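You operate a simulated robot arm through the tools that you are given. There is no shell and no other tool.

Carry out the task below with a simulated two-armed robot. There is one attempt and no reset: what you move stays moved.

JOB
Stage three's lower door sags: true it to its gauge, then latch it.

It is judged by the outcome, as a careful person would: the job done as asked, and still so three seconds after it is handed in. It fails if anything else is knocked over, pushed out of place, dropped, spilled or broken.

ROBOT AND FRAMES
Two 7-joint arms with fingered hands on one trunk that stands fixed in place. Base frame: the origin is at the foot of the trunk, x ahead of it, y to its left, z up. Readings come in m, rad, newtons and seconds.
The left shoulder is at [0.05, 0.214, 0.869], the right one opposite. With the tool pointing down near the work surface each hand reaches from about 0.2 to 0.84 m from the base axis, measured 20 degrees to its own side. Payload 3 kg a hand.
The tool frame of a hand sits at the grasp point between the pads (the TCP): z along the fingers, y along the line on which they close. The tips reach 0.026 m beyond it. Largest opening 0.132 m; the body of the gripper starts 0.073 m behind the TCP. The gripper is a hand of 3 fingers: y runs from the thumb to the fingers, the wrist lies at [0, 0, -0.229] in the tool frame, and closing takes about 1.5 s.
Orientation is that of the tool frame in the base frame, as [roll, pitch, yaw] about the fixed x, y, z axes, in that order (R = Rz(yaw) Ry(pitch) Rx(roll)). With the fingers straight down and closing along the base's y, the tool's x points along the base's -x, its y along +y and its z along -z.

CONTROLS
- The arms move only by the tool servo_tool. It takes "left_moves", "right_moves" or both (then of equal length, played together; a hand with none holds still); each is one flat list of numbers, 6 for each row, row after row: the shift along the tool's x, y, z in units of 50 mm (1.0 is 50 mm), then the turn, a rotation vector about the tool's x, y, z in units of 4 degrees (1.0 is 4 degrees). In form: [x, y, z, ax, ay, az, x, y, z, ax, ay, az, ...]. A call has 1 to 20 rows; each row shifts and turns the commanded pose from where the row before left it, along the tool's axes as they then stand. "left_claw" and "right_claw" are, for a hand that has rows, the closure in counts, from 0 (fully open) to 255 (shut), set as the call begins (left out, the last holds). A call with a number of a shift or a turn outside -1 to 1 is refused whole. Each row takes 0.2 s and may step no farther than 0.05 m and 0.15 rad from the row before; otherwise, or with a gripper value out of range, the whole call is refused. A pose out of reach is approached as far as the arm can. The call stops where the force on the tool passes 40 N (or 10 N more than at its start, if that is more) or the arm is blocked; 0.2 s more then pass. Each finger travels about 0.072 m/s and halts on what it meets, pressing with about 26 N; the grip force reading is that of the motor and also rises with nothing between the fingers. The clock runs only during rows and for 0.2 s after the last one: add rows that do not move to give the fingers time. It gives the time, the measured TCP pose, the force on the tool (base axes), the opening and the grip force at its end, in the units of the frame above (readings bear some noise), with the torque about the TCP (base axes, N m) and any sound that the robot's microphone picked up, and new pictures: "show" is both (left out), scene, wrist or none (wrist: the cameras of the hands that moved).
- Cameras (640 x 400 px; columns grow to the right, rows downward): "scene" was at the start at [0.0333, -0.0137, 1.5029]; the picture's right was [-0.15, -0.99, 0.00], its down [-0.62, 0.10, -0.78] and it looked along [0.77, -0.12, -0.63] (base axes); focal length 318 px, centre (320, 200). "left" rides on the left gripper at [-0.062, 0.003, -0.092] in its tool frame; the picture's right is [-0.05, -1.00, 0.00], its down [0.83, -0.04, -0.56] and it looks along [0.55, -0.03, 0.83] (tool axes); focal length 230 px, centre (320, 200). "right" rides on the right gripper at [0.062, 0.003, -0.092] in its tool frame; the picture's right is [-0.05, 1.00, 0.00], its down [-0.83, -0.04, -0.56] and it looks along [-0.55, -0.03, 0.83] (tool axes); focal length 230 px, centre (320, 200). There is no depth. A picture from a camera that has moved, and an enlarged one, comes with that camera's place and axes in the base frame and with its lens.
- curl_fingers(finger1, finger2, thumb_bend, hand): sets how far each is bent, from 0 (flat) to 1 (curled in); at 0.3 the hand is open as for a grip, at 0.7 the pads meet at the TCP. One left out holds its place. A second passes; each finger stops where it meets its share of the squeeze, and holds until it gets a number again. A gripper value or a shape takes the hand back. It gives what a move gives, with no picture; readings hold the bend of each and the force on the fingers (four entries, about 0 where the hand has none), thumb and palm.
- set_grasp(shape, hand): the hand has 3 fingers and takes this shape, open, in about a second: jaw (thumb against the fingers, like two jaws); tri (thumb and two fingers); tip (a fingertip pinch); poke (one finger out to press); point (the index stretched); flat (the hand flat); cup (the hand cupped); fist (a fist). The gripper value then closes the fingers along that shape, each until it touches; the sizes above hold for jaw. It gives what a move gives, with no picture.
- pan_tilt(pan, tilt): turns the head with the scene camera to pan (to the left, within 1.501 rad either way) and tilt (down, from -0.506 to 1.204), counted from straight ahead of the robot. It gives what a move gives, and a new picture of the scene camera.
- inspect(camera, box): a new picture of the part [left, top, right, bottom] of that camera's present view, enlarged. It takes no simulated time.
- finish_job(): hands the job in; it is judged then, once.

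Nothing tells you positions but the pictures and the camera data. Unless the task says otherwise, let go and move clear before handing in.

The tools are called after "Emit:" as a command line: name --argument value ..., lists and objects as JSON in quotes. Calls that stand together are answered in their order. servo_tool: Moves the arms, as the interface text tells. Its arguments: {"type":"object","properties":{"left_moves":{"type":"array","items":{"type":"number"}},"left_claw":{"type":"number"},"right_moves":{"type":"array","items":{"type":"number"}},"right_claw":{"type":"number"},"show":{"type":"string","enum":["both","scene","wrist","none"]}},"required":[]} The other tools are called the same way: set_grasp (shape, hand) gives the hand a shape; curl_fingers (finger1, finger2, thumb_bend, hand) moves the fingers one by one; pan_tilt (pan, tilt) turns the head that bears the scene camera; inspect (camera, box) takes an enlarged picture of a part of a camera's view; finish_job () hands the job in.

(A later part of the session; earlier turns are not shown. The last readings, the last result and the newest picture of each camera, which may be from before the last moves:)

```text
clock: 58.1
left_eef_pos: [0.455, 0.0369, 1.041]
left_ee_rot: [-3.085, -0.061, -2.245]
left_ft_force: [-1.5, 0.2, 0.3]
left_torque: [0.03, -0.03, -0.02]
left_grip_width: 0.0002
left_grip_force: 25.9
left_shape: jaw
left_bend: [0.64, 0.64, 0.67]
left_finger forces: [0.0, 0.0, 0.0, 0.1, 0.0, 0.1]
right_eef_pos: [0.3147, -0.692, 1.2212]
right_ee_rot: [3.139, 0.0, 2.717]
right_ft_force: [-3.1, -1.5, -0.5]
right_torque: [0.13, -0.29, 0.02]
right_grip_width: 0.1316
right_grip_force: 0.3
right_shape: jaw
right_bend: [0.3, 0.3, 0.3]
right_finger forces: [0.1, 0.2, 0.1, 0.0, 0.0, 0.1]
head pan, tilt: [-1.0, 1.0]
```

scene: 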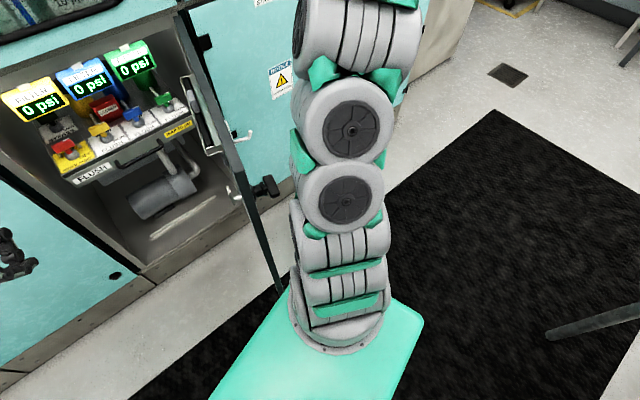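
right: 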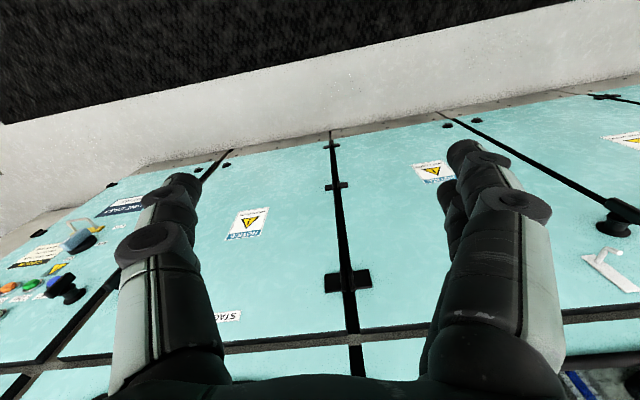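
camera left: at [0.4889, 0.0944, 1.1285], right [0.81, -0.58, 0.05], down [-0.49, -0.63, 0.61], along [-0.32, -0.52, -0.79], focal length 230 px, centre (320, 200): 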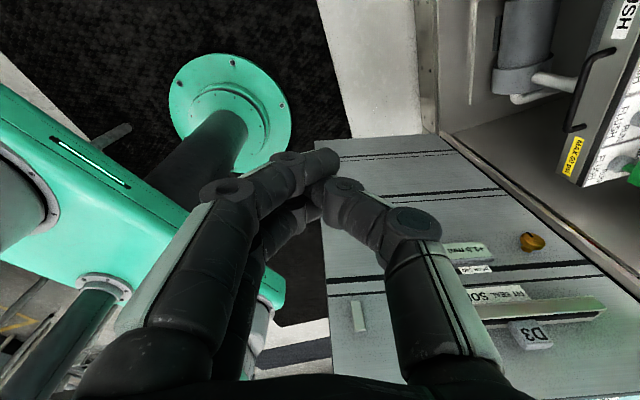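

A neat way to swing the door: use the right hand, pointing down, with its open jaws straddling the door's top edge. I'll bring the right hand over the top edge first, staying high, and check alignment.

Emit:
servo_tool --right_moves '[0.197, 0.925, 0, 0, 0, 0, 0.197, 0.925, 0, 0, 0, 0, 0.197, 0.925, 0, 0, 0, 0, 0.197, 0.925, 0, 0, 0, 0, 0.197, 0.925, 0, 0, 0, 0, 0.197, 0.925, 0, 0, 0, 0, 0.197, 0.925, 0, 0, 0, 0, 0.197, 0.925, 0, 0, 0, 0]' --show "both"

Emit:
pan_tilt --pan -0.7 --tilt 0.85

```text
clock: 59.9
left_eef_pos: [0.4542, 0.0375, 1.04]
left_ee_rot: [-3.083, -0.062, -2.242]
left_ft_force: [0.3, -0.1, 0.9]
left_torque: [0.0, 0.0, -0.01]
left_grip_width: 0.0002
left_grip_force: 26.3
left_shape: jaw
left_bend: [0.64, 0.64, 0.67]
left_finger forces: [0.0, 0.1, 0.1, 0.0, 0.0, 0.0]
right_eef_pos: [0.3975, -0.3248, 1.2219]
right_ee_rot: [3.141, 0.001, 2.718]
right_ft_force: [-0.1, 0.7, 0.8]
right_torque: [-0.01, 0.0, -0.02]
right_grip_width: 0.1321
right_grip_force: 0.0
right_shape: jaw
right_bend: [0.3, 0.3, 0.3]
right_finger forces: [0.0, 0.0, 0.1, 0.0, 0.1, 0.1]
head pan, tilt: [-1.0, 1.0]
camera right: at [0.3436, -0.2965, 1.3153], right [0.46, 0.89, 0.0], down [0.74, -0.38, 0.55], along [0.49, -0.25, -0.83], focal length 230 px, centre (320, 200)
```

scene: 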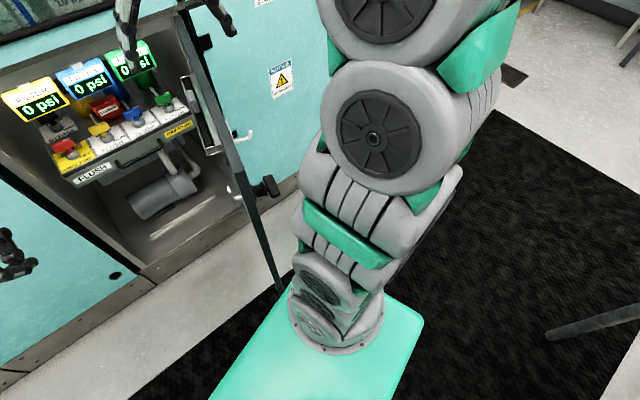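
right: 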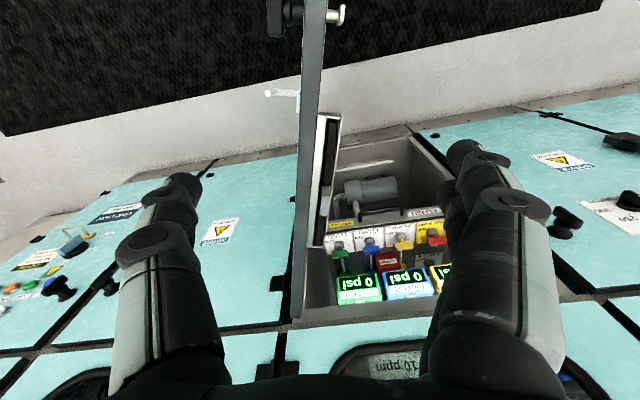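

```text
clock: 60.7
left_eef_pos: [0.4548, 0.0374, 1.0401]
left_ee_rot: [-3.083, -0.062, -2.243]
left_ft_force: [0.4, 0.3, 0.3]
left_torque: [0.0, 0.0, 0.04]
left_grip_width: 0.0002
left_grip_force: 25.9
left_shape: jaw
left_bend: [0.64, 0.64, 0.67]
left_finger forces: [0.0, 0.1, 0.1, 0.0, 0.0, 0.0]
right_eef_pos: [0.3985, -0.3253, 1.2212]
right_ee_rot: [3.141, -0.001, 2.719]
right_ft_force: [0.5, 0.2, 0.4]
right_torque: [-0.02, 0.01, -0.01]
right_grip_width: 0.132
right_grip_force: 0.0
right_shape: jaw
right_bend: [0.3, 0.3, 0.3]
right_finger forces: [0.0, 0.0, 0.0, 0.0, 0.0, 0.0]
head pan, tilt: [-0.7, 0.85]
```

scene: 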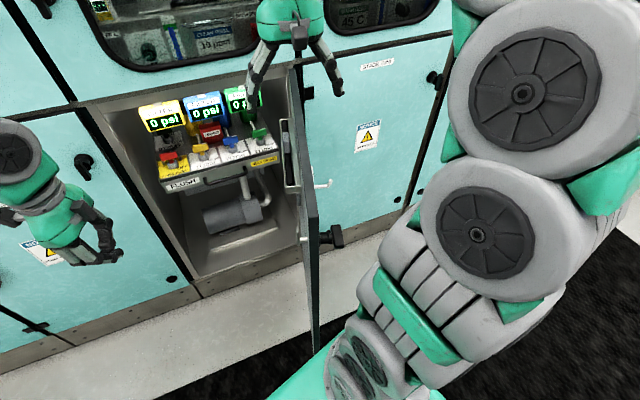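

The right camera looks straight down the door's top edge. I'll zoom to see how well it's centred between the fingers.

Emit:
inspect --camera "right" --box '[230, 0, 400, 330]'

```text
1.21 times, centred on (315, 165) of right
camera zoom: at [0.3436, -0.2973, 1.3153], right [0.46, 0.89, 0.0], down [0.74, -0.38, 0.56], along [0.49, -0.25, -0.83], focal length 279 px, centre (326, 242)
```

zoom: 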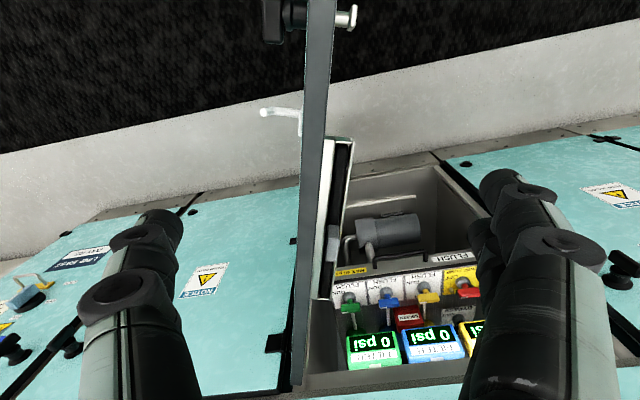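

The edge is nearly centred. The rail ends and the hook sits just about under the fingers here, so I'll shift 5 cm toward the free edge, then descend part-way.

Emit:
servo_tool --right_moves '[0.49, 0.01, 0, 0, 0, 0, 0.49, 0.01, 0, 0, 0, 0, 0, 0, 0.7, 0, 0, 0, 0, 0, 0.7, 0, 0, 0, 0, 0, 0.7, 0, 0, 0]' --show "both"

```text
clock: 61.9
left_eef_pos: [0.4553, 0.0376, 1.0405]
left_ee_rot: [-3.084, -0.061, -2.243]
left_ft_force: [0.3, 0.3, -0.3]
left_torque: [0.0, 0.02, -0.01]
left_grip_width: 0.0
left_grip_force: 26.4
left_shape: jaw
left_bend: [0.64, 0.64, 0.67]
left_finger forces: [0.0, 0.0, 0.0, 0.0, 0.0, 0.0]
right_eef_pos: [0.3562, -0.3023, 1.1188]
right_ee_rot: [-3.141, 0.003, 2.72]
right_ft_force: [-0.2, 0.3, 0.7]
right_torque: [0.0, 0.0, 0.01]
right_grip_width: 0.1318
right_grip_force: 0.0
right_shape: jaw
right_bend: [0.3, 0.3, 0.3]
right_finger forces: [0.0, 0.0, 0.0, 0.0, 0.0, 0.1]
head pan, tilt: [-0.7, 0.85]
camera right: at [0.3003, -0.275, 1.2115], right [0.46, 0.89, 0.0], down [0.74, -0.38, 0.56], along [0.5, -0.25, -0.83], focal length 230 px, centre (320, 200)
```

scene: 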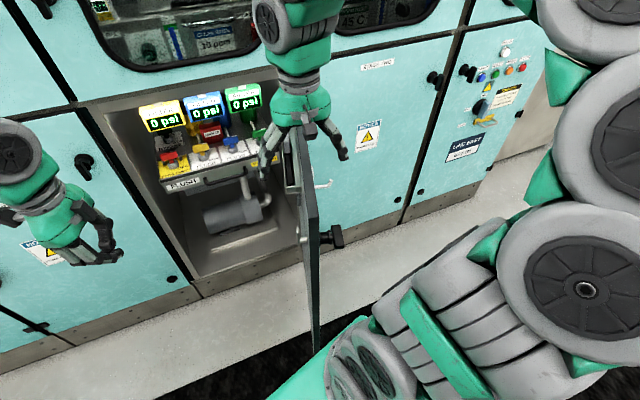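
right: 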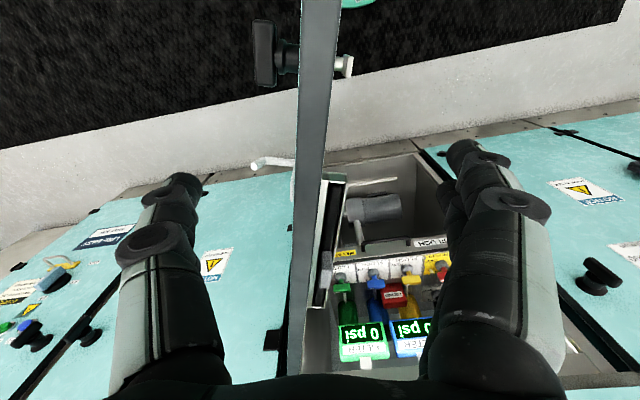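

Good view. The thumb would land close to the hook, so I'll shift another 2 cm toward the free edge, centre on the edge, and descend so the tips overlap it by about 3 cm.

Emit:
servo_tool --right_moves '[0.42, -0.07, 0, 0, 0, 0, 0, 0, 0.4, 0, 0, 0, 0, 0, 0.4, 0, 0, 0, 0, 0, 0.4, 0, 0, 0]' --show "both"

```text
clock: 62.9
left_eef_pos: [0.4549, 0.0373, 1.0416]
left_ee_rot: [-3.084, -0.061, -2.242]
left_ft_force: [0.7, 0.5, 0.6]
left_torque: [0.01, 0.01, 0.01]
left_grip_width: 0.0001
left_grip_force: 26.3
left_shape: jaw
left_bend: [0.64, 0.64, 0.67]
left_finger forces: [0.0, 0.1, 0.0, 0.0, 0.0, 0.0]
right_eef_pos: [0.3338, -0.2954, 1.0565]
right_ee_rot: [3.142, 0.0, 2.719]
right_ft_force: [-0.4, 0.2, 0.0]
right_torque: [0.02, 0.02, 0.01]
right_grip_width: 0.1317
right_grip_force: 0.1
right_shape: jaw
right_bend: [0.3, 0.3, 0.3]
right_finger forces: [0.1, 0.0, 0.0, 0.1, 0.1, 0.0]
head pan, tilt: [-0.7, 0.85]
camera right: at [0.2785, -0.2683, 1.1497], right [0.46, 0.89, 0.0], down [0.74, -0.38, 0.56], along [0.49, -0.25, -0.83], focal length 230 px, centre (320, 200)
```

scene: 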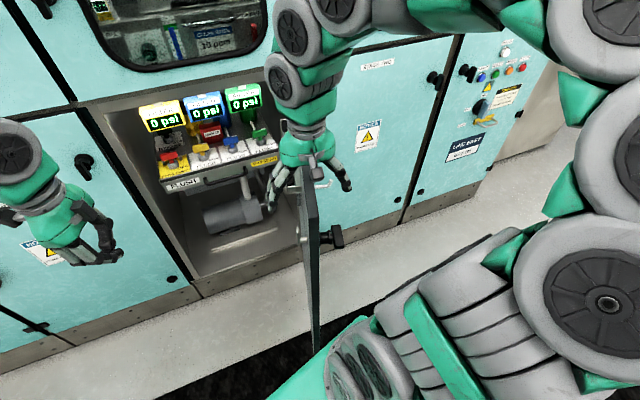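
right: 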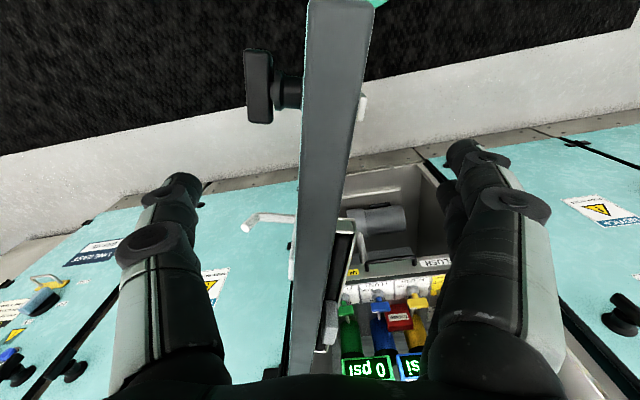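

The jaws straddle the door edge. I'll close them to a loose cage and swing the door further open along its arc, four steps first.

Emit:
servo_tool --right_moves '[0, 0, 0, 0, 0, 0, 0, 0, 0, 0, 0, 0, 0, 0, 0, 0, 0, 0, 0, 0, 0, 0, 0, 0]' --right_claw 140 --show "wrist"

Emit:
servo_tool --right_moves '[0.122, -0.638, 0, 0, 0, -1, 0.122, -0.638, 0, 0, 0, -1, 0.122, -0.638, 0, 0, 0, -1, 0.122, -0.638, 0, 0, 0, -1]' --show "both"

```text
clock: 63.9
left_eef_pos: [0.4536, 0.0377, 1.042]
left_ee_rot: [-3.083, -0.061, -2.244]
left_ft_force: [0.8, -0.3, -0.3]
left_torque: [0.04, -0.04, 0.01]
left_grip_width: 0.0
left_grip_force: 26.3
left_shape: jaw
left_bend: [0.64, 0.64, 0.67]
left_finger forces: [0.0, 0.0, 0.0, 0.0, 0.1, 0.1]
right_eef_pos: [0.3335, -0.2956, 1.0566]
right_ee_rot: [3.141, 0.0, 2.719]
right_ft_force: [-0.3, 0.4, 0.1]
right_torque: [0.0, -0.01, -0.01]
right_grip_width: 0.0601
right_grip_force: 0.0
right_shape: jaw
right_bend: [0.73, 0.73, 0.7]
right_finger forces: [0.0, 0.1, 0.0, 0.0, 0.0, 0.0]
head pan, tilt: [-0.7, 0.85]
camera right: at [0.2785, -0.2682, 1.1498], right [0.46, 0.89, 0.0], down [0.74, -0.38, 0.56], along [0.49, -0.25, -0.83], focal length 230 px, centre (320, 200)
```

right: 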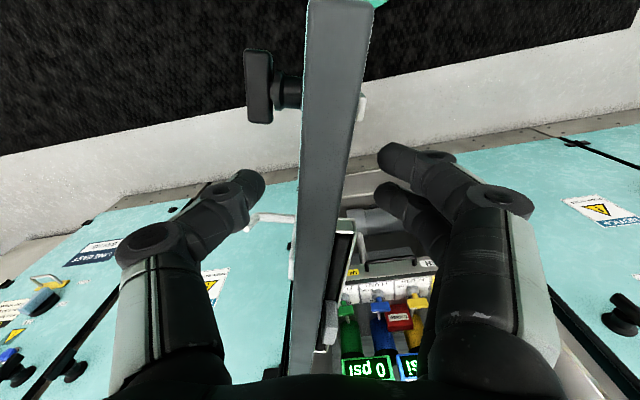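

```text
clock: 64.9
left_eef_pos: [0.4539, 0.0379, 1.0404]
left_ee_rot: [-3.084, -0.061, -2.242]
left_ft_force: [0.0, -0.5, 0.2]
left_torque: [0.0, -0.03, -0.01]
left_grip_width: 0.0
left_grip_force: 25.9
left_shape: jaw
left_bend: [0.64, 0.64, 0.67]
left_finger forces: [0.1, 0.1, 0.0, 0.0, 0.1, 0.1]
right_eef_pos: [0.2709, -0.4099, 1.0578]
right_ee_rot: [-3.141, -0.001, 3.0]
right_ft_force: [-0.3, -1.1, 0.1]
right_torque: [-0.04, -0.02, -0.03]
right_grip_width: 0.0604
right_grip_force: 0.0
right_shape: jaw
right_bend: [0.73, 0.73, 0.7]
right_finger forces: [0.0, 0.0, 0.0, 0.1, 0.1, 0.0]
head pan, tilt: [-0.7, 0.85]
camera right: at [0.2092, -0.3989, 1.1507], right [0.19, 0.98, 0.0], down [0.82, -0.16, 0.56], along [0.54, -0.11, -0.83], focal length 230 px, centre (320, 200)
```

scene: 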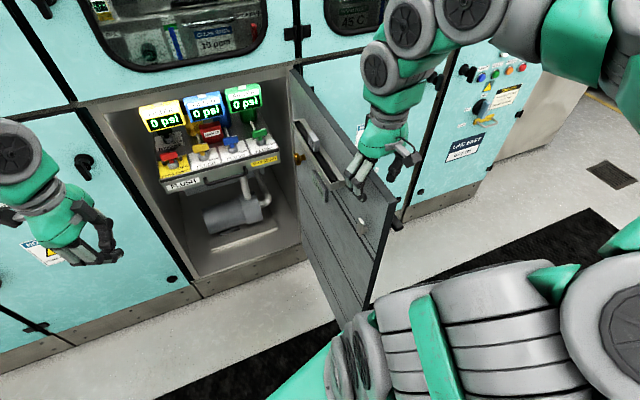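
right: 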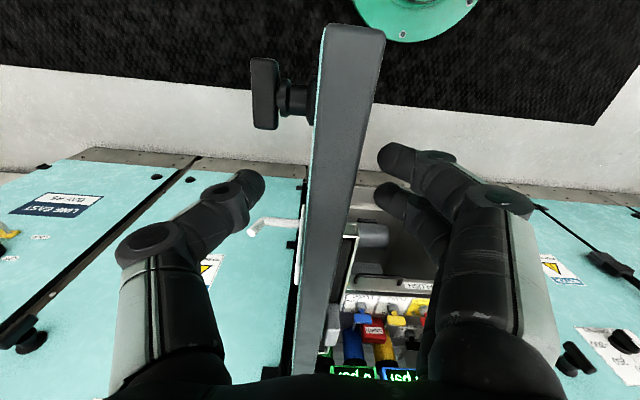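

The door swings nicely and its inner face is now in the head camera's view. A few more steps.

Emit:
servo_tool --right_moves '[0.122, -0.638, 0, 0, 0, -1, 0.122, -0.638, 0, 0, 0, -1, 0.122, -0.638, 0, 0, 0, -1, 0.122, -0.638, 0, 0, 0, -1]' --show "both"

```text
clock: 65.9
left_eef_pos: [0.455, 0.0378, 1.041]
left_ee_rot: [-3.085, -0.061, -2.243]
left_ft_force: [-0.1, -0.8, -0.1]
left_torque: [0.0, -0.04, -0.02]
left_grip_width: 0.0001
left_grip_force: 26.1
left_shape: jaw
left_bend: [0.64, 0.64, 0.67]
left_finger forces: [0.0, 0.0, 0.0, 0.0, 0.0, 0.1]
right_eef_pos: [0.2413, -0.5339, 1.0545]
right_ee_rot: [3.141, 0.0, -3.005]
right_ft_force: [0.4, -0.6, -0.1]
right_torque: [0.03, -0.01, 0.01]
right_grip_width: 0.0605
right_grip_force: 0.0
right_shape: jaw
right_bend: [0.73, 0.73, 0.7]
right_finger forces: [0.0, 0.1, 0.0, 0.0, 0.0, 0.1]
head pan, tilt: [-0.7, 0.85]
camera right: at [0.1801, -0.5397, 1.149], right [-0.09, 1.0, 0.0], down [0.83, 0.07, 0.55], along [0.55, 0.05, -0.83], focal length 230 px, centre (320, 200)
```

scene: 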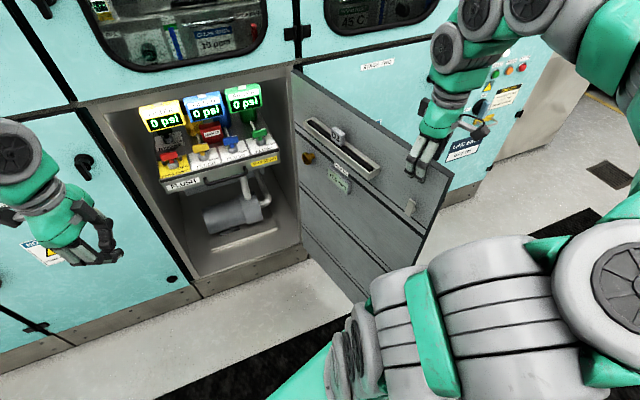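
right: 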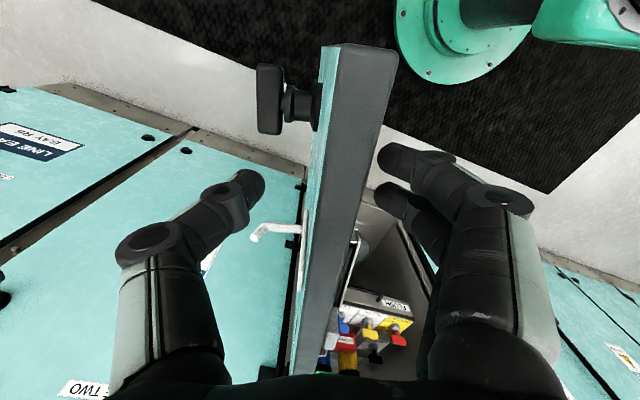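

The head camera now sees the inner face clearly, and the right hand can keep the door steady. I'll zoom in on the gauge and knob.

Emit:
inspect --camera "scene" --box '[285, 100, 455, 240]'

Emit:
inspect --camera "scene" --box '[295, 140, 360, 200]'

```text
2.86 times, centred on (370, 170) of scene
camera zoom: at [0.0083, -0.0511, 1.4888], right [-0.64, -0.76, 0.0], down [-0.57, 0.48, -0.66], along [0.5, -0.43, -0.75], focal length 907 px, centre (177, 286)
```

zoom: 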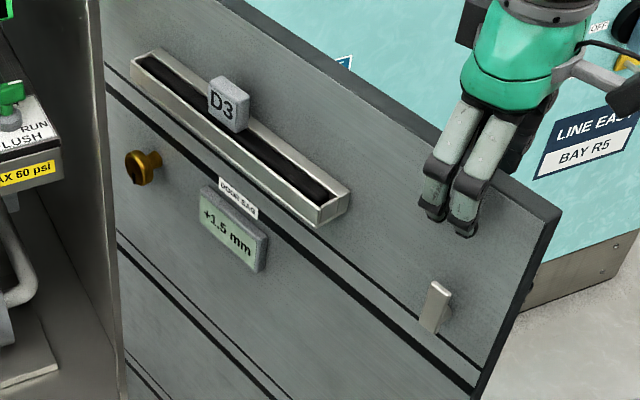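

```text
6.67 times, centred on (328, 170) of scene
camera zoom: at [0.0083, -0.0511, 1.4888], right [-0.64, -0.76, 0.0], down [-0.57, 0.48, -0.66], along [0.5, -0.43, -0.75], focal length 2116 px, centre (270, 400)
```

zoom: 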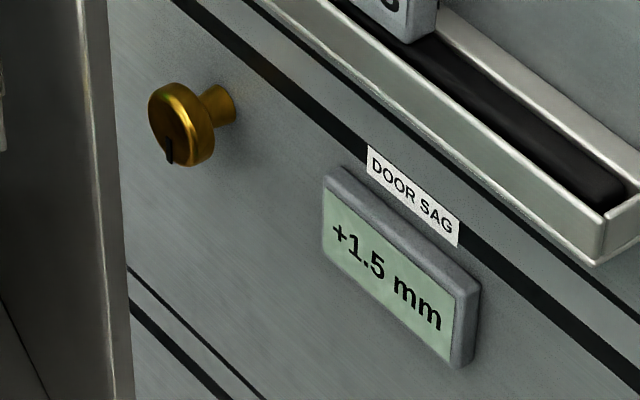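

The gauge reads "DOOR SAG +1.5 mm" and the knob's index points down. I put the knob at roughly (0.58, -0.475, 0.86). I'll turn the left hand to a natural roll, then tilt it to point at the door's inner face.

Emit:
servo_tool --left_moves '[0, 0, 0, 0, 0, 1, 0, 0, 0, 0, 0, 1, 0, 0, 0, 0, 0, 1, 0, 0, 0, 0, 0, 1, 0, 0, 0, 0, 0, 1, 0, 0, 0, 0, 0, 1, 0, 0, 0, 0, 0, 1, 0, 0, 0, 0, 0, 1, 0, 0, 0, 0, 0, 1, 0, 0, 0, 0, 0, 1, 0, 0, 0, 0, 0, 1, 0, 0, 0, 0, 0, 1, 0, 0, 0, 0, 0, 1, 0, 0, 0, 0, 0, 1, 0, 0, 0, 0, 0, 0.5]' --left_claw 100 --show "none"

```text
clock: 69.1
left_eef_pos: [0.4535, 0.0405, 1.0413]
left_ee_rot: [-3.061, 0.016, 3.028]
left_ft_force: [0.2, -0.1, 0.0]
left_torque: [0.01, 0.02, -0.03]
left_grip_width: 0.0798
left_grip_force: 0.1
left_shape: jaw
left_bend: [0.71, 0.71, 0.71]
left_finger forces: [0.0, 0.1, 0.1, 0.0, 0.1, 0.1]
right_eef_pos: [0.2419, -0.5345, 1.0563]
right_ee_rot: [-3.142, 0.0, -3.006]
right_ft_force: [0.4, -0.3, -0.8]
right_torque: [0.01, 0.0, 0.02]
right_grip_width: 0.0601
right_grip_force: 0.1
right_shape: jaw
right_bend: [0.73, 0.73, 0.7]
right_finger forces: [0.0, 0.0, 0.0, 0.0, 0.0, 0.0]
head pan, tilt: [-0.7, 0.85]
```

Roll is right. Now I'll tilt toward the door while carrying the hand across, half-way first.

Emit:
servo_tool --left_moves '[-0.148, -0.294, 0.177, 1, 0, 0, -0.148, -0.281, 0.198, 1, 0, 0, -0.148, -0.266, 0.217, 1, 0, 0, -0.148, -0.251, 0.235, 1, 0, 0, -0.148, -0.234, 0.252, 1, 0, 0, -0.148, -0.216, 0.267, 1, 0, 0, -0.148, -0.196, 0.282, 1, 0, 0, -0.148, -0.176, 0.295, 1, 0, 0, -0.148, -0.155, 0.306, 1, 0, 0, -0.148, -0.134, 0.316, 1, 0, 0, -0.148, -0.111, 0.325, 1, 0, 0]' --show "both"

```text
clock: 71.5
left_eef_pos: [0.5173, -0.1374, 0.9576]
left_ee_rot: [-2.29, 0.017, 3.031]
left_ft_force: [-0.8, -0.7, 0.3]
left_torque: [-0.01, -0.04, 0.01]
left_grip_width: 0.0803
left_grip_force: 0.0
left_shape: jaw
left_bend: [0.71, 0.71, 0.71]
left_finger forces: [0.1, 0.1, 0.0, 0.1, 0.1, 0.0]
right_eef_pos: [0.2406, -0.5338, 1.0558]
right_ee_rot: [3.141, 0.001, -3.006]
right_ft_force: [-0.9, -0.3, -0.5]
right_torque: [0.0, -0.02, 0.0]
right_grip_width: 0.0601
right_grip_force: 0.0
right_shape: jaw
right_bend: [0.73, 0.73, 0.7]
right_finger forces: [0.0, 0.1, 0.0, 0.0, 0.0, 0.0]
head pan, tilt: [-0.7, 0.85]
camera left: at [0.5845, -0.0736, 1.017], right [-0.03, -0.66, 0.75], down [-0.79, 0.48, 0.38], along [-0.61, -0.58, -0.54], focal length 230 px, centre (320, 200)
```

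scene: 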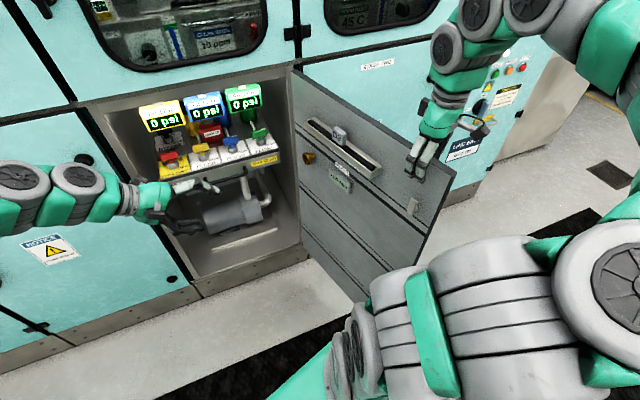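
left: 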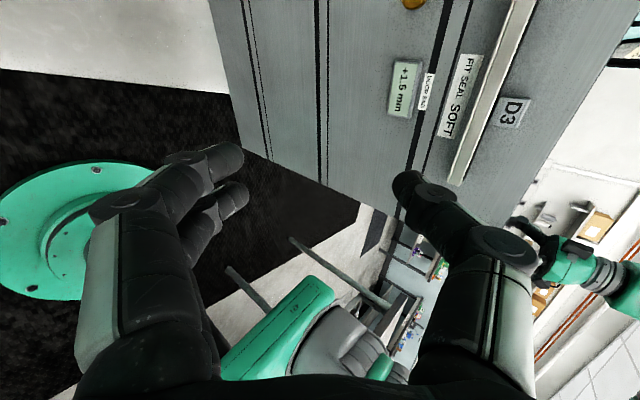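

Going well; the gauge, seal slot and knob are in view. I'll finish the tilt and come level with the knob, stopping well short of it.

Emit:
servo_tool --left_moves '[-0.188, -0.0975, 0.403, 1, 0, 0, -0.188, -0.069, 0.409, 1, 0, 0, -0.188, -0.0405, 0.4125, 1, 0, 0, -0.188, -0.0117, 0.414, 1, 0, 0, -0.188, 0.0173, 0.414, 1, 0, 0, -0.188, 0.046, 0.412, 1, 0, 0, -0.188, 0.075, 0.408, 1, 0, 0, -0.188, 0.103, 0.402, 1, 0, 0, -0.188, 0.131, 0.393, 1, 0, 0, -0.188, 0.158, 0.383, 1, 0, 0]' --show "both"

```text
clock: 73.7
left_eef_pos: [0.4699, -0.1671, 0.9516]
left_ee_rot: [-2.162, 0.036, 3.057]
left_ft_force: [-0.5, -0.5, -0.4]
left_torque: [-0.03, -0.04, -0.02]
left_grip_width: 0.0799
left_grip_force: 0.0
left_shape: jaw
left_bend: [0.71, 0.71, 0.71]
left_finger forces: [0.0, 0.0, 0.0, 0.0, 0.0, 0.0]
left hand out of reach, approached as far as the arm can: row 1, 2, 3, 4, 5, 6, 7, 8, 9, 10
right_eef_pos: [0.242, -0.5347, 1.0561]
right_ee_rot: [-3.141, -0.001, -3.005]
right_ft_force: [0.1, 0.7, 0.6]
right_torque: [0.0, 0.0, -0.03]
right_grip_width: 0.0601
right_grip_force: 0.1
right_shape: jaw
right_bend: [0.73, 0.73, 0.7]
right_finger forces: [0.1, 0.1, 0.0, 0.0, 0.0, 0.0]
head pan, tilt: [-0.7, 0.85]
camera left: at [0.5359, -0.0949, 1.0026], right [-0.02, -0.56, 0.83], down [-0.8, 0.51, 0.31], along [-0.6, -0.66, -0.46], focal length 230 px, centre (320, 200)
```

scene: 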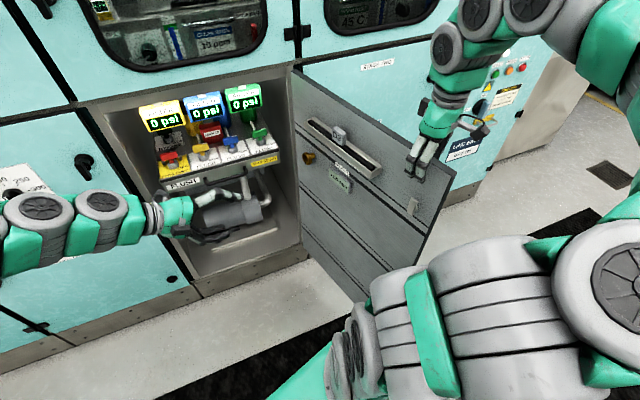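
left: 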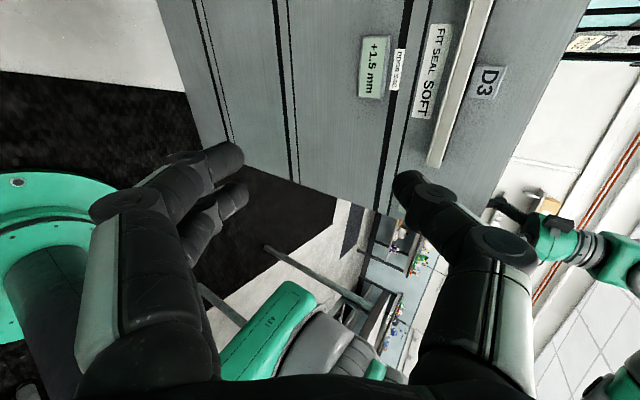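

The tilt stalled at a joint limit partway. I'll move the hand forward and toward the door without turning, to see if the reach opens up.

Emit:
servo_tool --left_moves '[-0.54, -0.09, 0.3, 0, 0, 0, -0.54, -0.09, 0.3, 0, 0, 0, -0.54, -0.09, 0.3, 0, 0, 0, -0.4, -0.09, 0.3, 0, 0, 0]' --show "scene"

```text
clock: 74.7
left_eef_pos: [0.4852, -0.1769, 0.9428]
left_ee_rot: [-2.184, 0.04, 3.065]
left_ft_force: [-0.1, -0.5, 0.0]
left_torque: [-0.01, -0.01, -0.02]
left_grip_width: 0.08
left_grip_force: 0.0
left_shape: jaw
left_bend: [0.71, 0.71, 0.71]
left_finger forces: [0.0, 0.1, 0.0, 0.0, 0.0, 0.1]
left hand out of reach, approached as far as the arm can: row 1, 2, 3, 4
right_eef_pos: [0.2406, -0.5339, 1.0546]
right_ee_rot: [3.14, 0.001, -3.006]
right_ft_force: [0.6, -0.2, 0.4]
right_torque: [-0.03, 0.0, -0.03]
right_grip_width: 0.0601
right_grip_force: 0.1
right_shape: jaw
right_bend: [0.73, 0.73, 0.7]
right_finger forces: [0.0, 0.1, 0.0, 0.1, 0.1, 0.1]
head pan, tilt: [-0.7, 0.85]
```

scene: 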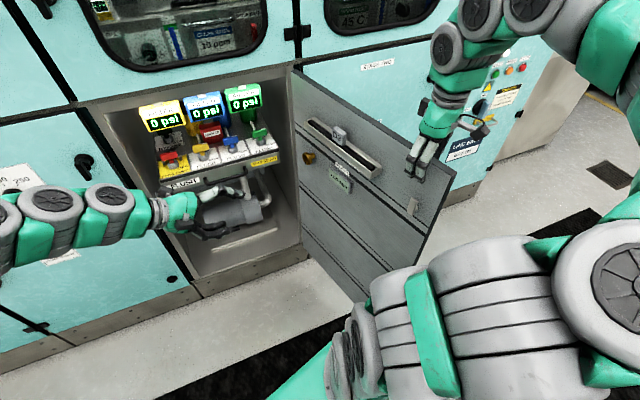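

I'll look at the left arm's whole posture to understand what limits it.

Emit:
pan_tilt --pan 0.3 --tilt 0.9

```text
clock: 76.0
left_eef_pos: [0.4837, -0.1777, 0.9425]
left_ee_rot: [-2.184, 0.04, 3.064]
left_ft_force: [0.2, -0.3, 0.7]
left_torque: [-0.06, -0.01, 0.0]
left_grip_width: 0.0799
left_grip_force: 0.1
left_shape: jaw
left_bend: [0.71, 0.71, 0.71]
left_finger forces: [0.0, 0.1, 0.1, 0.0, 0.0, 0.1]
right_eef_pos: [0.2417, -0.5345, 1.0561]
right_ee_rot: [-3.14, 0.0, -3.006]
right_ft_force: [0.6, 0.1, 0.0]
right_torque: [-0.01, 0.02, 0.0]
right_grip_width: 0.0601
right_grip_force: 0.0
right_shape: jaw
right_bend: [0.73, 0.73, 0.7]
right_finger forces: [0.0, 0.1, 0.0, 0.1, 0.1, 0.1]
head pan, tilt: [0.3, 0.901]
```

scene: 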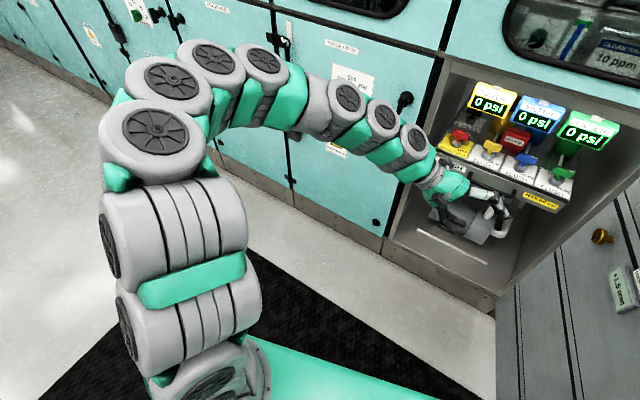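

I see the geometry better now: the knob at the hinge side is beyond the left arm's reach, but the right arm can reach it from inside. I'll withdraw the left hand to the left to make room for the right arm.

Emit:
servo_tool --left_moves '[0.18, 0.12, -0.82, 0, 0, 0, 0.18, 0.12, -0.82, 0, 0, 0, 0.18, 0.12, -0.82, 0, 0, 0, 0.18, 0.12, -0.82, 0, 0, 0, 0.18, 0.12, -0.82, 0, 0, 0, 0.18, 0.12, -0.82, 0, 0, 0]' --show "scene"

```text
clock: 77.4
left_eef_pos: [0.4445, 0.0538, 1.0476]
left_ee_rot: [-2.16, 0.034, 3.058]
left_ft_force: [-0.5, -0.8, 0.0]
left_torque: [0.01, 0.0, 0.0]
left_grip_width: 0.0803
left_grip_force: 0.0
left_shape: jaw
left_bend: [0.71, 0.71, 0.71]
left_finger forces: [0.0, 0.0, 0.0, 0.0, 0.0, 0.0]
right_eef_pos: [0.2414, -0.5332, 1.0558]
right_ee_rot: [3.14, 0.002, -3.005]
right_ft_force: [-0.8, 0.0, 0.6]
right_torque: [-0.01, -0.02, -0.01]
right_grip_width: 0.0601
right_grip_force: 0.1
right_shape: jaw
right_bend: [0.73, 0.73, 0.7]
right_finger forces: [0.0, 0.0, 0.0, 0.0, 0.0, 0.0]
head pan, tilt: [0.3, 0.901]
```

scene: 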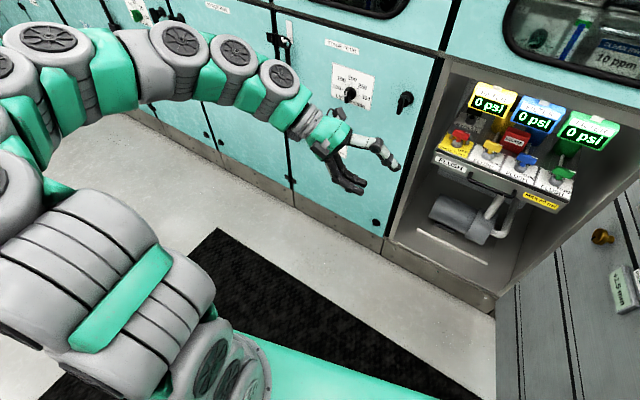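

I'll continue moving the left hand clear to the left and let it hang down.

Emit:
servo_tool --left_moves '[0, 0.14, -0.207, -1, 0, 0, 0, 0.154, -0.197, -1, 0, 0, 0, 0.167, -0.186, -1, 0, 0, 0, 0.18, -0.174, -1, 0, 0, 0, 0.19, -0.16, -1, 0, 0, 0, 0.2, -0.147, -1, 0, 0, 0, 0.212, -0.132, -1, 0, 0, 0, 0.22, -0.117, -1, 0, 0, 0, 0.228, -0.1, -1, 0, 0, 0, 0.235, -0.085, -1, 0, 0, 0, 0.24, -0.069, -1, 0, 0, 0, 0.245, -0.05, -1, 0, 0]' --show "none"

Emit:
servo_tool --right_moves '[0, 0, 0, 0, 0, 0, 0, 0, 0, 0, 0, 0, 0, 0, 0, 0, 0, 0, 0, 0, -0.6, 0, 0, 0, 0, 0, -0.6, 0, 0, 0, 0, 0, -0.6, 0, 0, 0, 0, 0, -0.6, 0, 0, 0]' --right_claw 0 --show "wrist"

Emit:
pan_tilt --pan -0.6 --tilt 0.85

```text
clock: 80.0
left_eef_pos: [0.4577, 0.2008, 1.0465]
left_ee_rot: [-3.0, 0.036, 3.059]
left_ft_force: [-0.9, -0.4, -0.7]
left_torque: [0.01, 0.0, -0.03]
left_grip_width: 0.08
left_grip_force: 0.1
left_shape: jaw
left_bend: [0.71, 0.71, 0.71]
left_finger forces: [0.0, 0.1, 0.0, 0.1, 0.0, 0.0]
right_eef_pos: [0.2414, -0.5324, 1.0547]
right_ee_rot: [3.14, 0.0, -3.005]
right_ft_force: [0.2, -0.6, 0.4]
right_torque: [-0.02, -0.01, -0.02]
right_grip_width: 0.0602
right_grip_force: 0.1
right_shape: jaw
right_bend: [0.73, 0.73, 0.7]
right_finger forces: [0.0, 0.1, 0.1, 0.1, 0.0, 0.0]
head pan, tilt: [0.3, 0.901]
```

```text
clock: 81.6
left_eef_pos: [0.4579, 0.1997, 1.0455]
left_ee_rot: [-3.0, 0.035, 3.056]
left_ft_force: [1.0, -1.4, 0.2]
left_torque: [0.0, 0.0, -0.02]
left_grip_width: 0.0801
left_grip_force: 0.1
left_shape: jaw
left_bend: [0.71, 0.71, 0.71]
left_finger forces: [0.0, 0.1, 0.1, 0.0, 0.0, 0.0]
right_eef_pos: [0.2423, -0.5353, 1.1768]
right_ee_rot: [3.14, 0.0, -3.005]
right_ft_force: [-0.2, -0.7, -0.4]
right_torque: [0.03, 0.02, 0.0]
right_grip_width: 0.1317
right_grip_force: 0.1
right_shape: jaw
right_bend: [0.3, 0.3, 0.3]
right_finger forces: [0.1, 0.0, 0.1, 0.1, 0.0, 0.1]
head pan, tilt: [0.3, 0.901]
camera right: at [0.1796, -0.5412, 1.2701], right [-0.08, 1.0, 0.0], down [0.83, 0.07, 0.56], along [0.55, 0.05, -0.83], focal length 230 px, centre (320, 200)
```

right: 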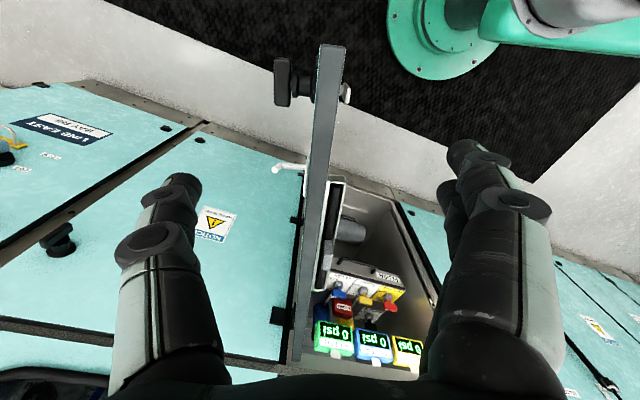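

```text
clock: 82.8
left_eef_pos: [0.4593, 0.2012, 1.0456]
left_ee_rot: [-2.997, 0.035, 3.057]
left_ft_force: [0.3, 0.5, -0.2]
left_torque: [0.02, -0.01, 0.04]
left_grip_width: 0.0798
left_grip_force: 0.1
left_shape: jaw
left_bend: [0.71, 0.71, 0.71]
left_finger forces: [0.1, 0.1, 0.0, 0.0, 0.1, 0.0]
right_eef_pos: [0.2411, -0.5355, 1.1767]
right_ee_rot: [3.141, -0.001, -3.005]
right_ft_force: [-0.9, 0.2, -0.3]
right_torque: [-0.01, 0.02, -0.04]
right_grip_width: 0.1318
right_grip_force: 0.1
right_shape: jaw
right_bend: [0.3, 0.3, 0.3]
right_finger forces: [0.0, 0.0, 0.2, 0.0, 0.0, 0.1]
head pan, tilt: [-0.6, 0.85]
```

scene: 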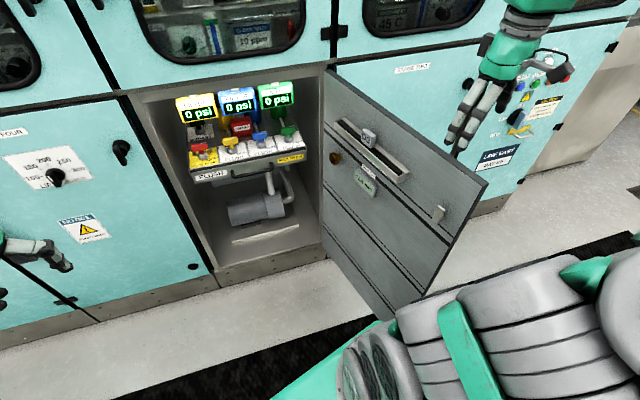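

The door stays put at about 105°, its inner face square to the base's -y. I'll bring the right hand over the top to the inner side, then tilt it toward the knob.

Emit:
servo_tool --right_moves '[-0.619, 0.647, 0, 0, 0, 0, -0.619, 0.647, 0, 0, 0, 0, -0.619, 0.647, 0, 0, 0, 0, -0.619, 0.647, 0, 0, 0, 0, -0.619, 0.647, 0, 0, 0, 0, -0.619, 0.647, 0, 0, 0, 0, -0.619, 0.647, 0, 0, 0, 1, -0.619, 0.647, 0, 0, 0, 1]' --right_claw 100 --show "scene"

```text
clock: 84.6
left_eef_pos: [0.4589, 0.1991, 1.0467]
left_ee_rot: [-2.997, 0.036, 3.058]
left_ft_force: [0.3, -0.5, -0.6]
left_torque: [-0.05, -0.01, -0.01]
left_grip_width: 0.0801
left_grip_force: 0.1
left_shape: jaw
left_bend: [0.71, 0.71, 0.71]
left_finger forces: [0.1, 0.0, 0.0, 0.1, 0.1, 0.1]
right_eef_pos: [0.4527, -0.2461, 1.177]
right_ee_rot: [3.142, 0.001, 3.136]
right_ft_force: [0.5, 0.3, 0.9]
right_torque: [0.0, 0.0, 0.01]
right_grip_width: 0.0809
right_grip_force: 0.1
right_shape: jaw
right_bend: [0.71, 0.71, 0.71]
right_finger forces: [0.1, 0.0, 0.0, 0.1, 0.0, 0.0]
head pan, tilt: [-0.6, 0.85]
```

scene: 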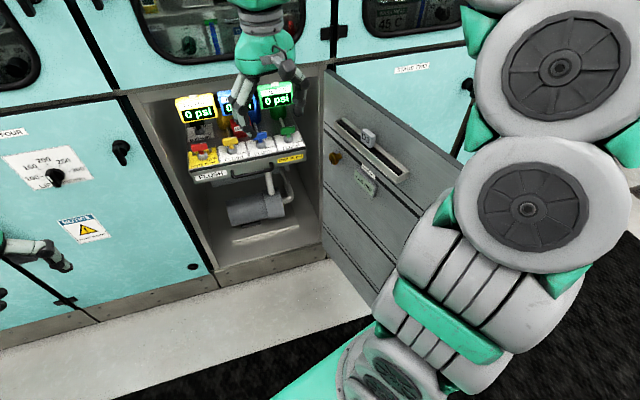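

Now I'll tilt the right hand toward the door while lowering it, half-way first.

Emit:
servo_tool --right_moves '[-0.127, -0.1045, 0.291, 1, 0, 0, -0.127, -0.084, 0.2976, 1, 0, 0, -0.127, -0.063, 0.3027, 1, 0, 0, -0.127, -0.0417, 0.3063, 1, 0, 0, -0.127, -0.0203, 0.3085, 1, 0, 0, -0.127, 0.0013, 0.3092, 1, 0, 0, -0.127, 0.0229, 0.3083, 1, 0, 0, -0.127, 0.0444, 0.306, 1, 0, 0, -0.127, 0.0656, 0.3022, 1, 0, 0, -0.127, 0.0865, 0.2968, 1, 0, 0, -0.127, 0.107, 0.29, 1, 0, 0]' --show "both"

```text
clock: 87.0
left_eef_pos: [0.4586, 0.1988, 1.0456]
left_ee_rot: [-2.998, 0.034, 3.058]
left_ft_force: [0.2, -0.3, -0.3]
left_torque: [0.0, -0.02, -0.03]
left_grip_width: 0.0801
left_grip_force: 0.1
left_shape: jaw
left_bend: [0.71, 0.71, 0.71]
left_finger forces: [0.0, 0.0, 0.0, 0.0, 0.1, 0.1]
right_eef_pos: [0.523, -0.3053, 1.0168]
right_ee_rot: [-2.375, -0.001, 3.138]
right_ft_force: [0.5, -0.3, 0.0]
right_torque: [0.01, 0.01, 0.01]
right_grip_width: 0.0806
right_grip_force: 0.1
right_shape: jaw
right_bend: [0.71, 0.71, 0.71]
right_finger forces: [0.0, 0.0, 0.1, 0.0, 0.0, 0.0]
head pan, tilt: [-0.6, 0.85]
camera right: at [0.4611, -0.2393, 1.0817], right [0.05, 0.72, -0.69], down [0.83, 0.35, 0.43], along [0.55, -0.6, -0.58], focal length 230 px, centre (320, 200)
```

scene: 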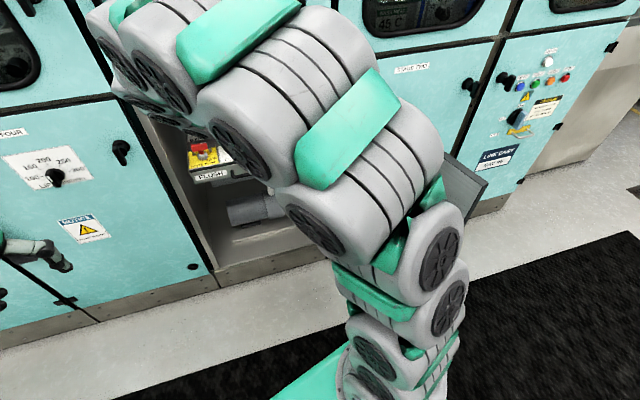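
right: 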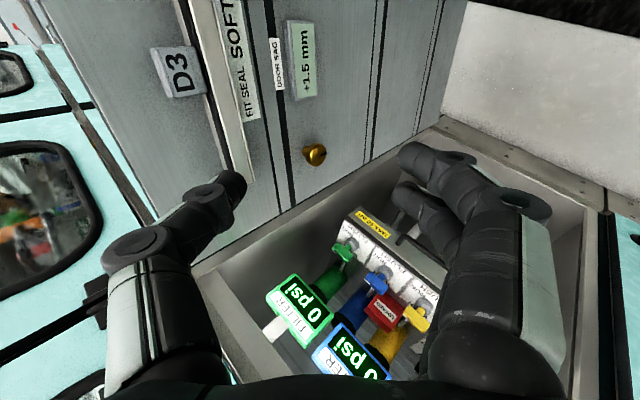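

The right camera sees both the gauge and the knob. I triangulate the knob face at about (0.597, -0.488, 0.845). I'll complete the tilt, ending about 10 cm short of the knob.

Emit:
servo_tool --right_moves '[-0.129, 0.126, 0.294, 1, 0, 0, -0.129, 0.146, 0.284, 1, 0, 0, -0.129, 0.166, 0.273, 1, 0, 0, -0.129, 0.184, 0.261, 1, 0, 0, -0.129, 0.202, 0.248, 1, 0, 0, -0.129, 0.219, 0.233, 1, 0, 0, -0.129, 0.2345, 0.217, 1, 0, 0, -0.129, 0.249, 0.2, 1, 0, 0, -0.129, 0.2625, 0.182, 1, 0, 0, -0.129, 0.2746, 0.164, 1, 0, 0, -0.129, 0.285, 0.144, 1, 0, 0, -0.064, 0.147, 0.062, 0.5, 0, 0]' --show "both"

```text
clock: 89.6
left_eef_pos: [0.4585, 0.1998, 1.0453]
left_ee_rot: [-2.997, 0.033, 3.057]
left_ft_force: [0.2, 0.6, 0.3]
left_torque: [0.05, -0.02, 0.0]
left_grip_width: 0.0802
left_grip_force: 0.1
left_shape: jaw
left_bend: [0.71, 0.71, 0.71]
left_finger forces: [0.0, 0.0, 0.1, 0.0, 0.0, 0.0]
right_eef_pos: [0.5982, -0.3705, 0.8459]
right_ee_rot: [-1.569, -0.001, 3.138]
right_ft_force: [0.2, -0.1, 0.2]
right_torque: [0.02, 0.01, 0.04]
right_grip_width: 0.0807
right_grip_force: 0.1
right_shape: jaw
right_bend: [0.71, 0.71, 0.71]
right_finger forces: [0.1, 0.0, 0.1, 0.1, 0.0, 0.0]
head pan, tilt: [-0.6, 0.85]
camera right: at [0.5358, -0.2796, 0.8433], right [0.05, 0.0, -1.0], down [0.83, 0.55, 0.04], along [0.55, -0.83, 0.03], focal length 230 px, centre (320, 200)
```

scene: 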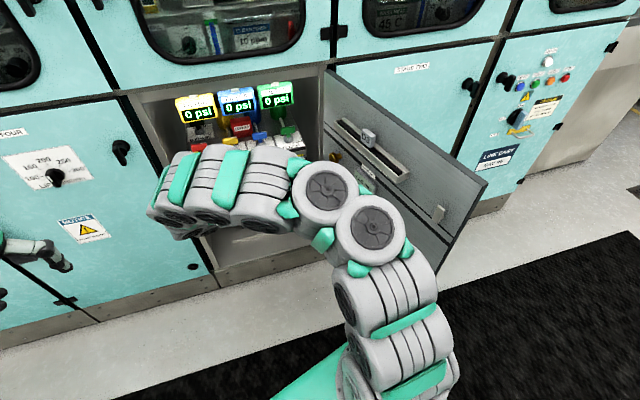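
right: 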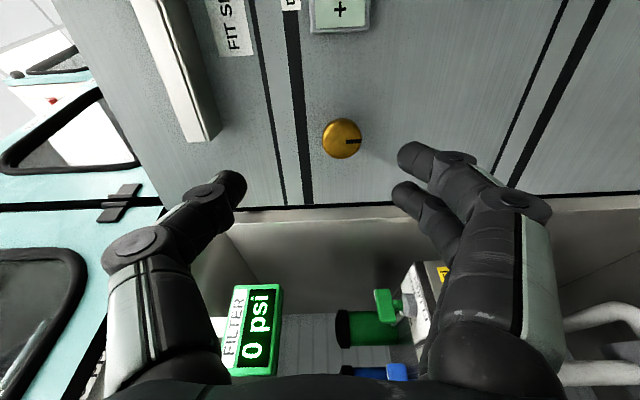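

The reach is good. Combining four views, the knob face is at about (0.610, -0.503, 0.827). I'll align laterally, advance 7 cm, and check centring.

Emit:
servo_tool --right_moves '[-0.24, 0.38, 0.2, 0, 0, 0, 0, 0, 0.4, 0, 0, 0, 0, 0, 0.4, 0, 0, 0, 0, 0, 0.3, 0, 0, 0]' --show "wrist"

```text
clock: 90.6
left_eef_pos: [0.4588, 0.1993, 1.0461]
left_ee_rot: [-2.999, 0.035, 3.058]
left_ft_force: [0.2, 0.2, 0.2]
left_torque: [0.01, -0.02, 0.04]
left_grip_width: 0.0799
left_grip_force: 0.1
left_shape: jaw
left_bend: [0.71, 0.71, 0.71]
left_finger forces: [0.1, 0.0, 0.1, 0.0, 0.0, 0.0]
right_eef_pos: [0.6082, -0.4359, 0.8248]
right_ee_rot: [-1.57, 0.0, 3.139]
right_ft_force: [-0.4, -1.0, -1.1]
right_torque: [0.0, 0.0, -0.02]
right_grip_width: 0.0804
right_grip_force: 0.0
right_shape: jaw
right_bend: [0.71, 0.71, 0.71]
right_finger forces: [0.0, 0.0, 0.0, 0.0, 0.1, 0.0]
head pan, tilt: [-0.6, 0.85]
camera right: at [0.5475, -0.3448, 0.8233], right [0.05, 0.0, -1.0], down [0.83, 0.55, 0.04], along [0.55, -0.83, 0.03], focal length 230 px, centre (320, 200)
```

right: 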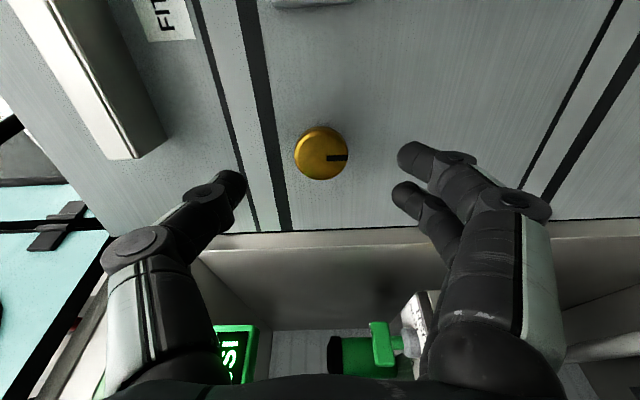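

Centred within a few millimetres. I'll advance 5.5 cm so the tips straddle the knob's cap, then close.

Emit:
servo_tool --right_moves '[-0.03, 0, 0.3, 0, 0, 0, -0.03, 0, 0.3, 0, 0, 0, 0, 0, 0.3, 0, 0, 0, 0, 0, 0.2, 0, 0, 0]' --show "wrist"

```text
clock: 91.6
left_eef_pos: [0.4583, 0.1993, 1.0459]
left_ee_rot: [-3.0, 0.034, 3.059]
left_ft_force: [0.3, -0.6, 0.2]
left_torque: [0.02, 0.0, -0.04]
left_grip_width: 0.08
left_grip_force: 0.1
left_shape: jaw
left_bend: [0.71, 0.71, 0.71]
left_finger forces: [0.0, 0.1, 0.0, 0.1, 0.1, 0.0]
right_eef_pos: [0.611, -0.489, 0.8257]
right_ee_rot: [-1.57, 0.001, 3.138]
right_ft_force: [-0.6, 0.3, 0.8]
right_torque: [0.01, -0.02, 0.03]
right_grip_width: 0.0806
right_grip_force: 0.2
right_shape: jaw
right_bend: [0.71, 0.71, 0.71]
right_finger forces: [0.0, 0.0, 0.0, 0.1, 0.0, 0.1]
head pan, tilt: [-0.6, 0.85]
camera right: at [0.5508, -0.3978, 0.8233], right [0.05, 0.0, -1.0], down [0.83, 0.55, 0.04], along [0.55, -0.83, 0.03], focal length 230 px, centre (320, 200)
```

right: 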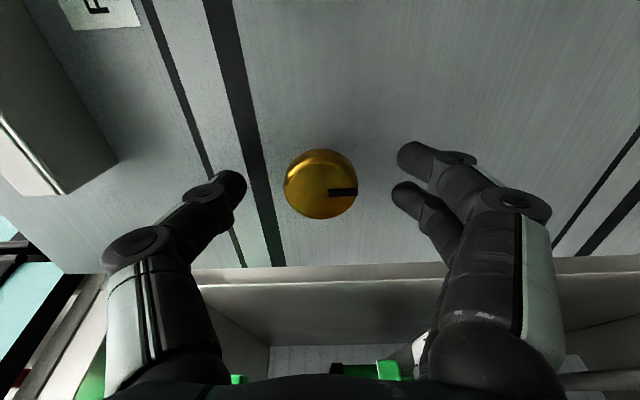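

The tips overlap the knob's rim by about 11 mm. Closing now.

Emit:
servo_tool --right_moves '[0, 0, 0.04, 0, 0, 0, 0, 0, 0, 0, 0, 0, 0, 0, 0, 0, 0, 0, 0, 0, 0, 0, 0, 0, 0, 0, 0, 0, 0, 0, 0, 0, 0, 0, 0, 0]' --right_claw 255 --show "wrist"

```text
clock: 93.0
left_eef_pos: [0.4579, 0.1999, 1.0462]
left_ee_rot: [-3.0, 0.035, 3.056]
left_ft_force: [-0.4, 0.3, 0.3]
left_torque: [0.03, -0.03, -0.02]
left_grip_width: 0.08
left_grip_force: 0.1
left_shape: jaw
left_bend: [0.71, 0.71, 0.71]
left_finger forces: [0.0, 0.0, 0.1, 0.0, 0.0, 0.0]
right_eef_pos: [0.6103, -0.4927, 0.8253]
right_ee_rot: [-1.57, 0.0, 3.14]
right_ft_force: [-0.8, -1.5, -0.3]
right_torque: [-0.02, 0.03, -0.02]
right_grip_width: 0.0309
right_grip_force: 26.6
right_shape: jaw
right_bend: [0.73, 0.73, 0.7]
right_finger forces: [12.1, 11.8, 0.0, 0.0, 22.9, 0.0]
head pan, tilt: [-0.6, 0.85]
camera right: at [0.5502, -0.4002, 0.8235], right [0.05, 0.0, -1.0], down [0.83, 0.55, 0.04], along [0.55, -0.83, 0.03], focal length 230 px, centre (320, 200)
```

right: 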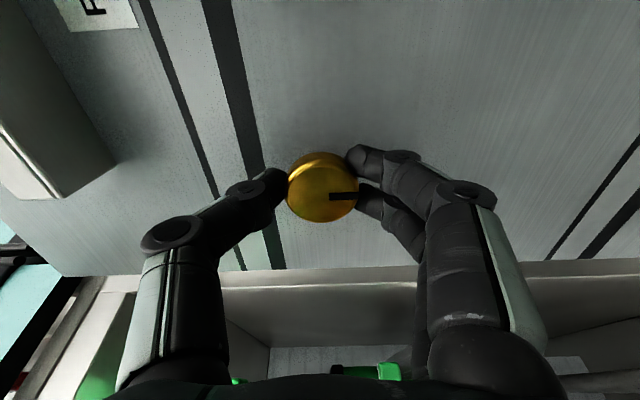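

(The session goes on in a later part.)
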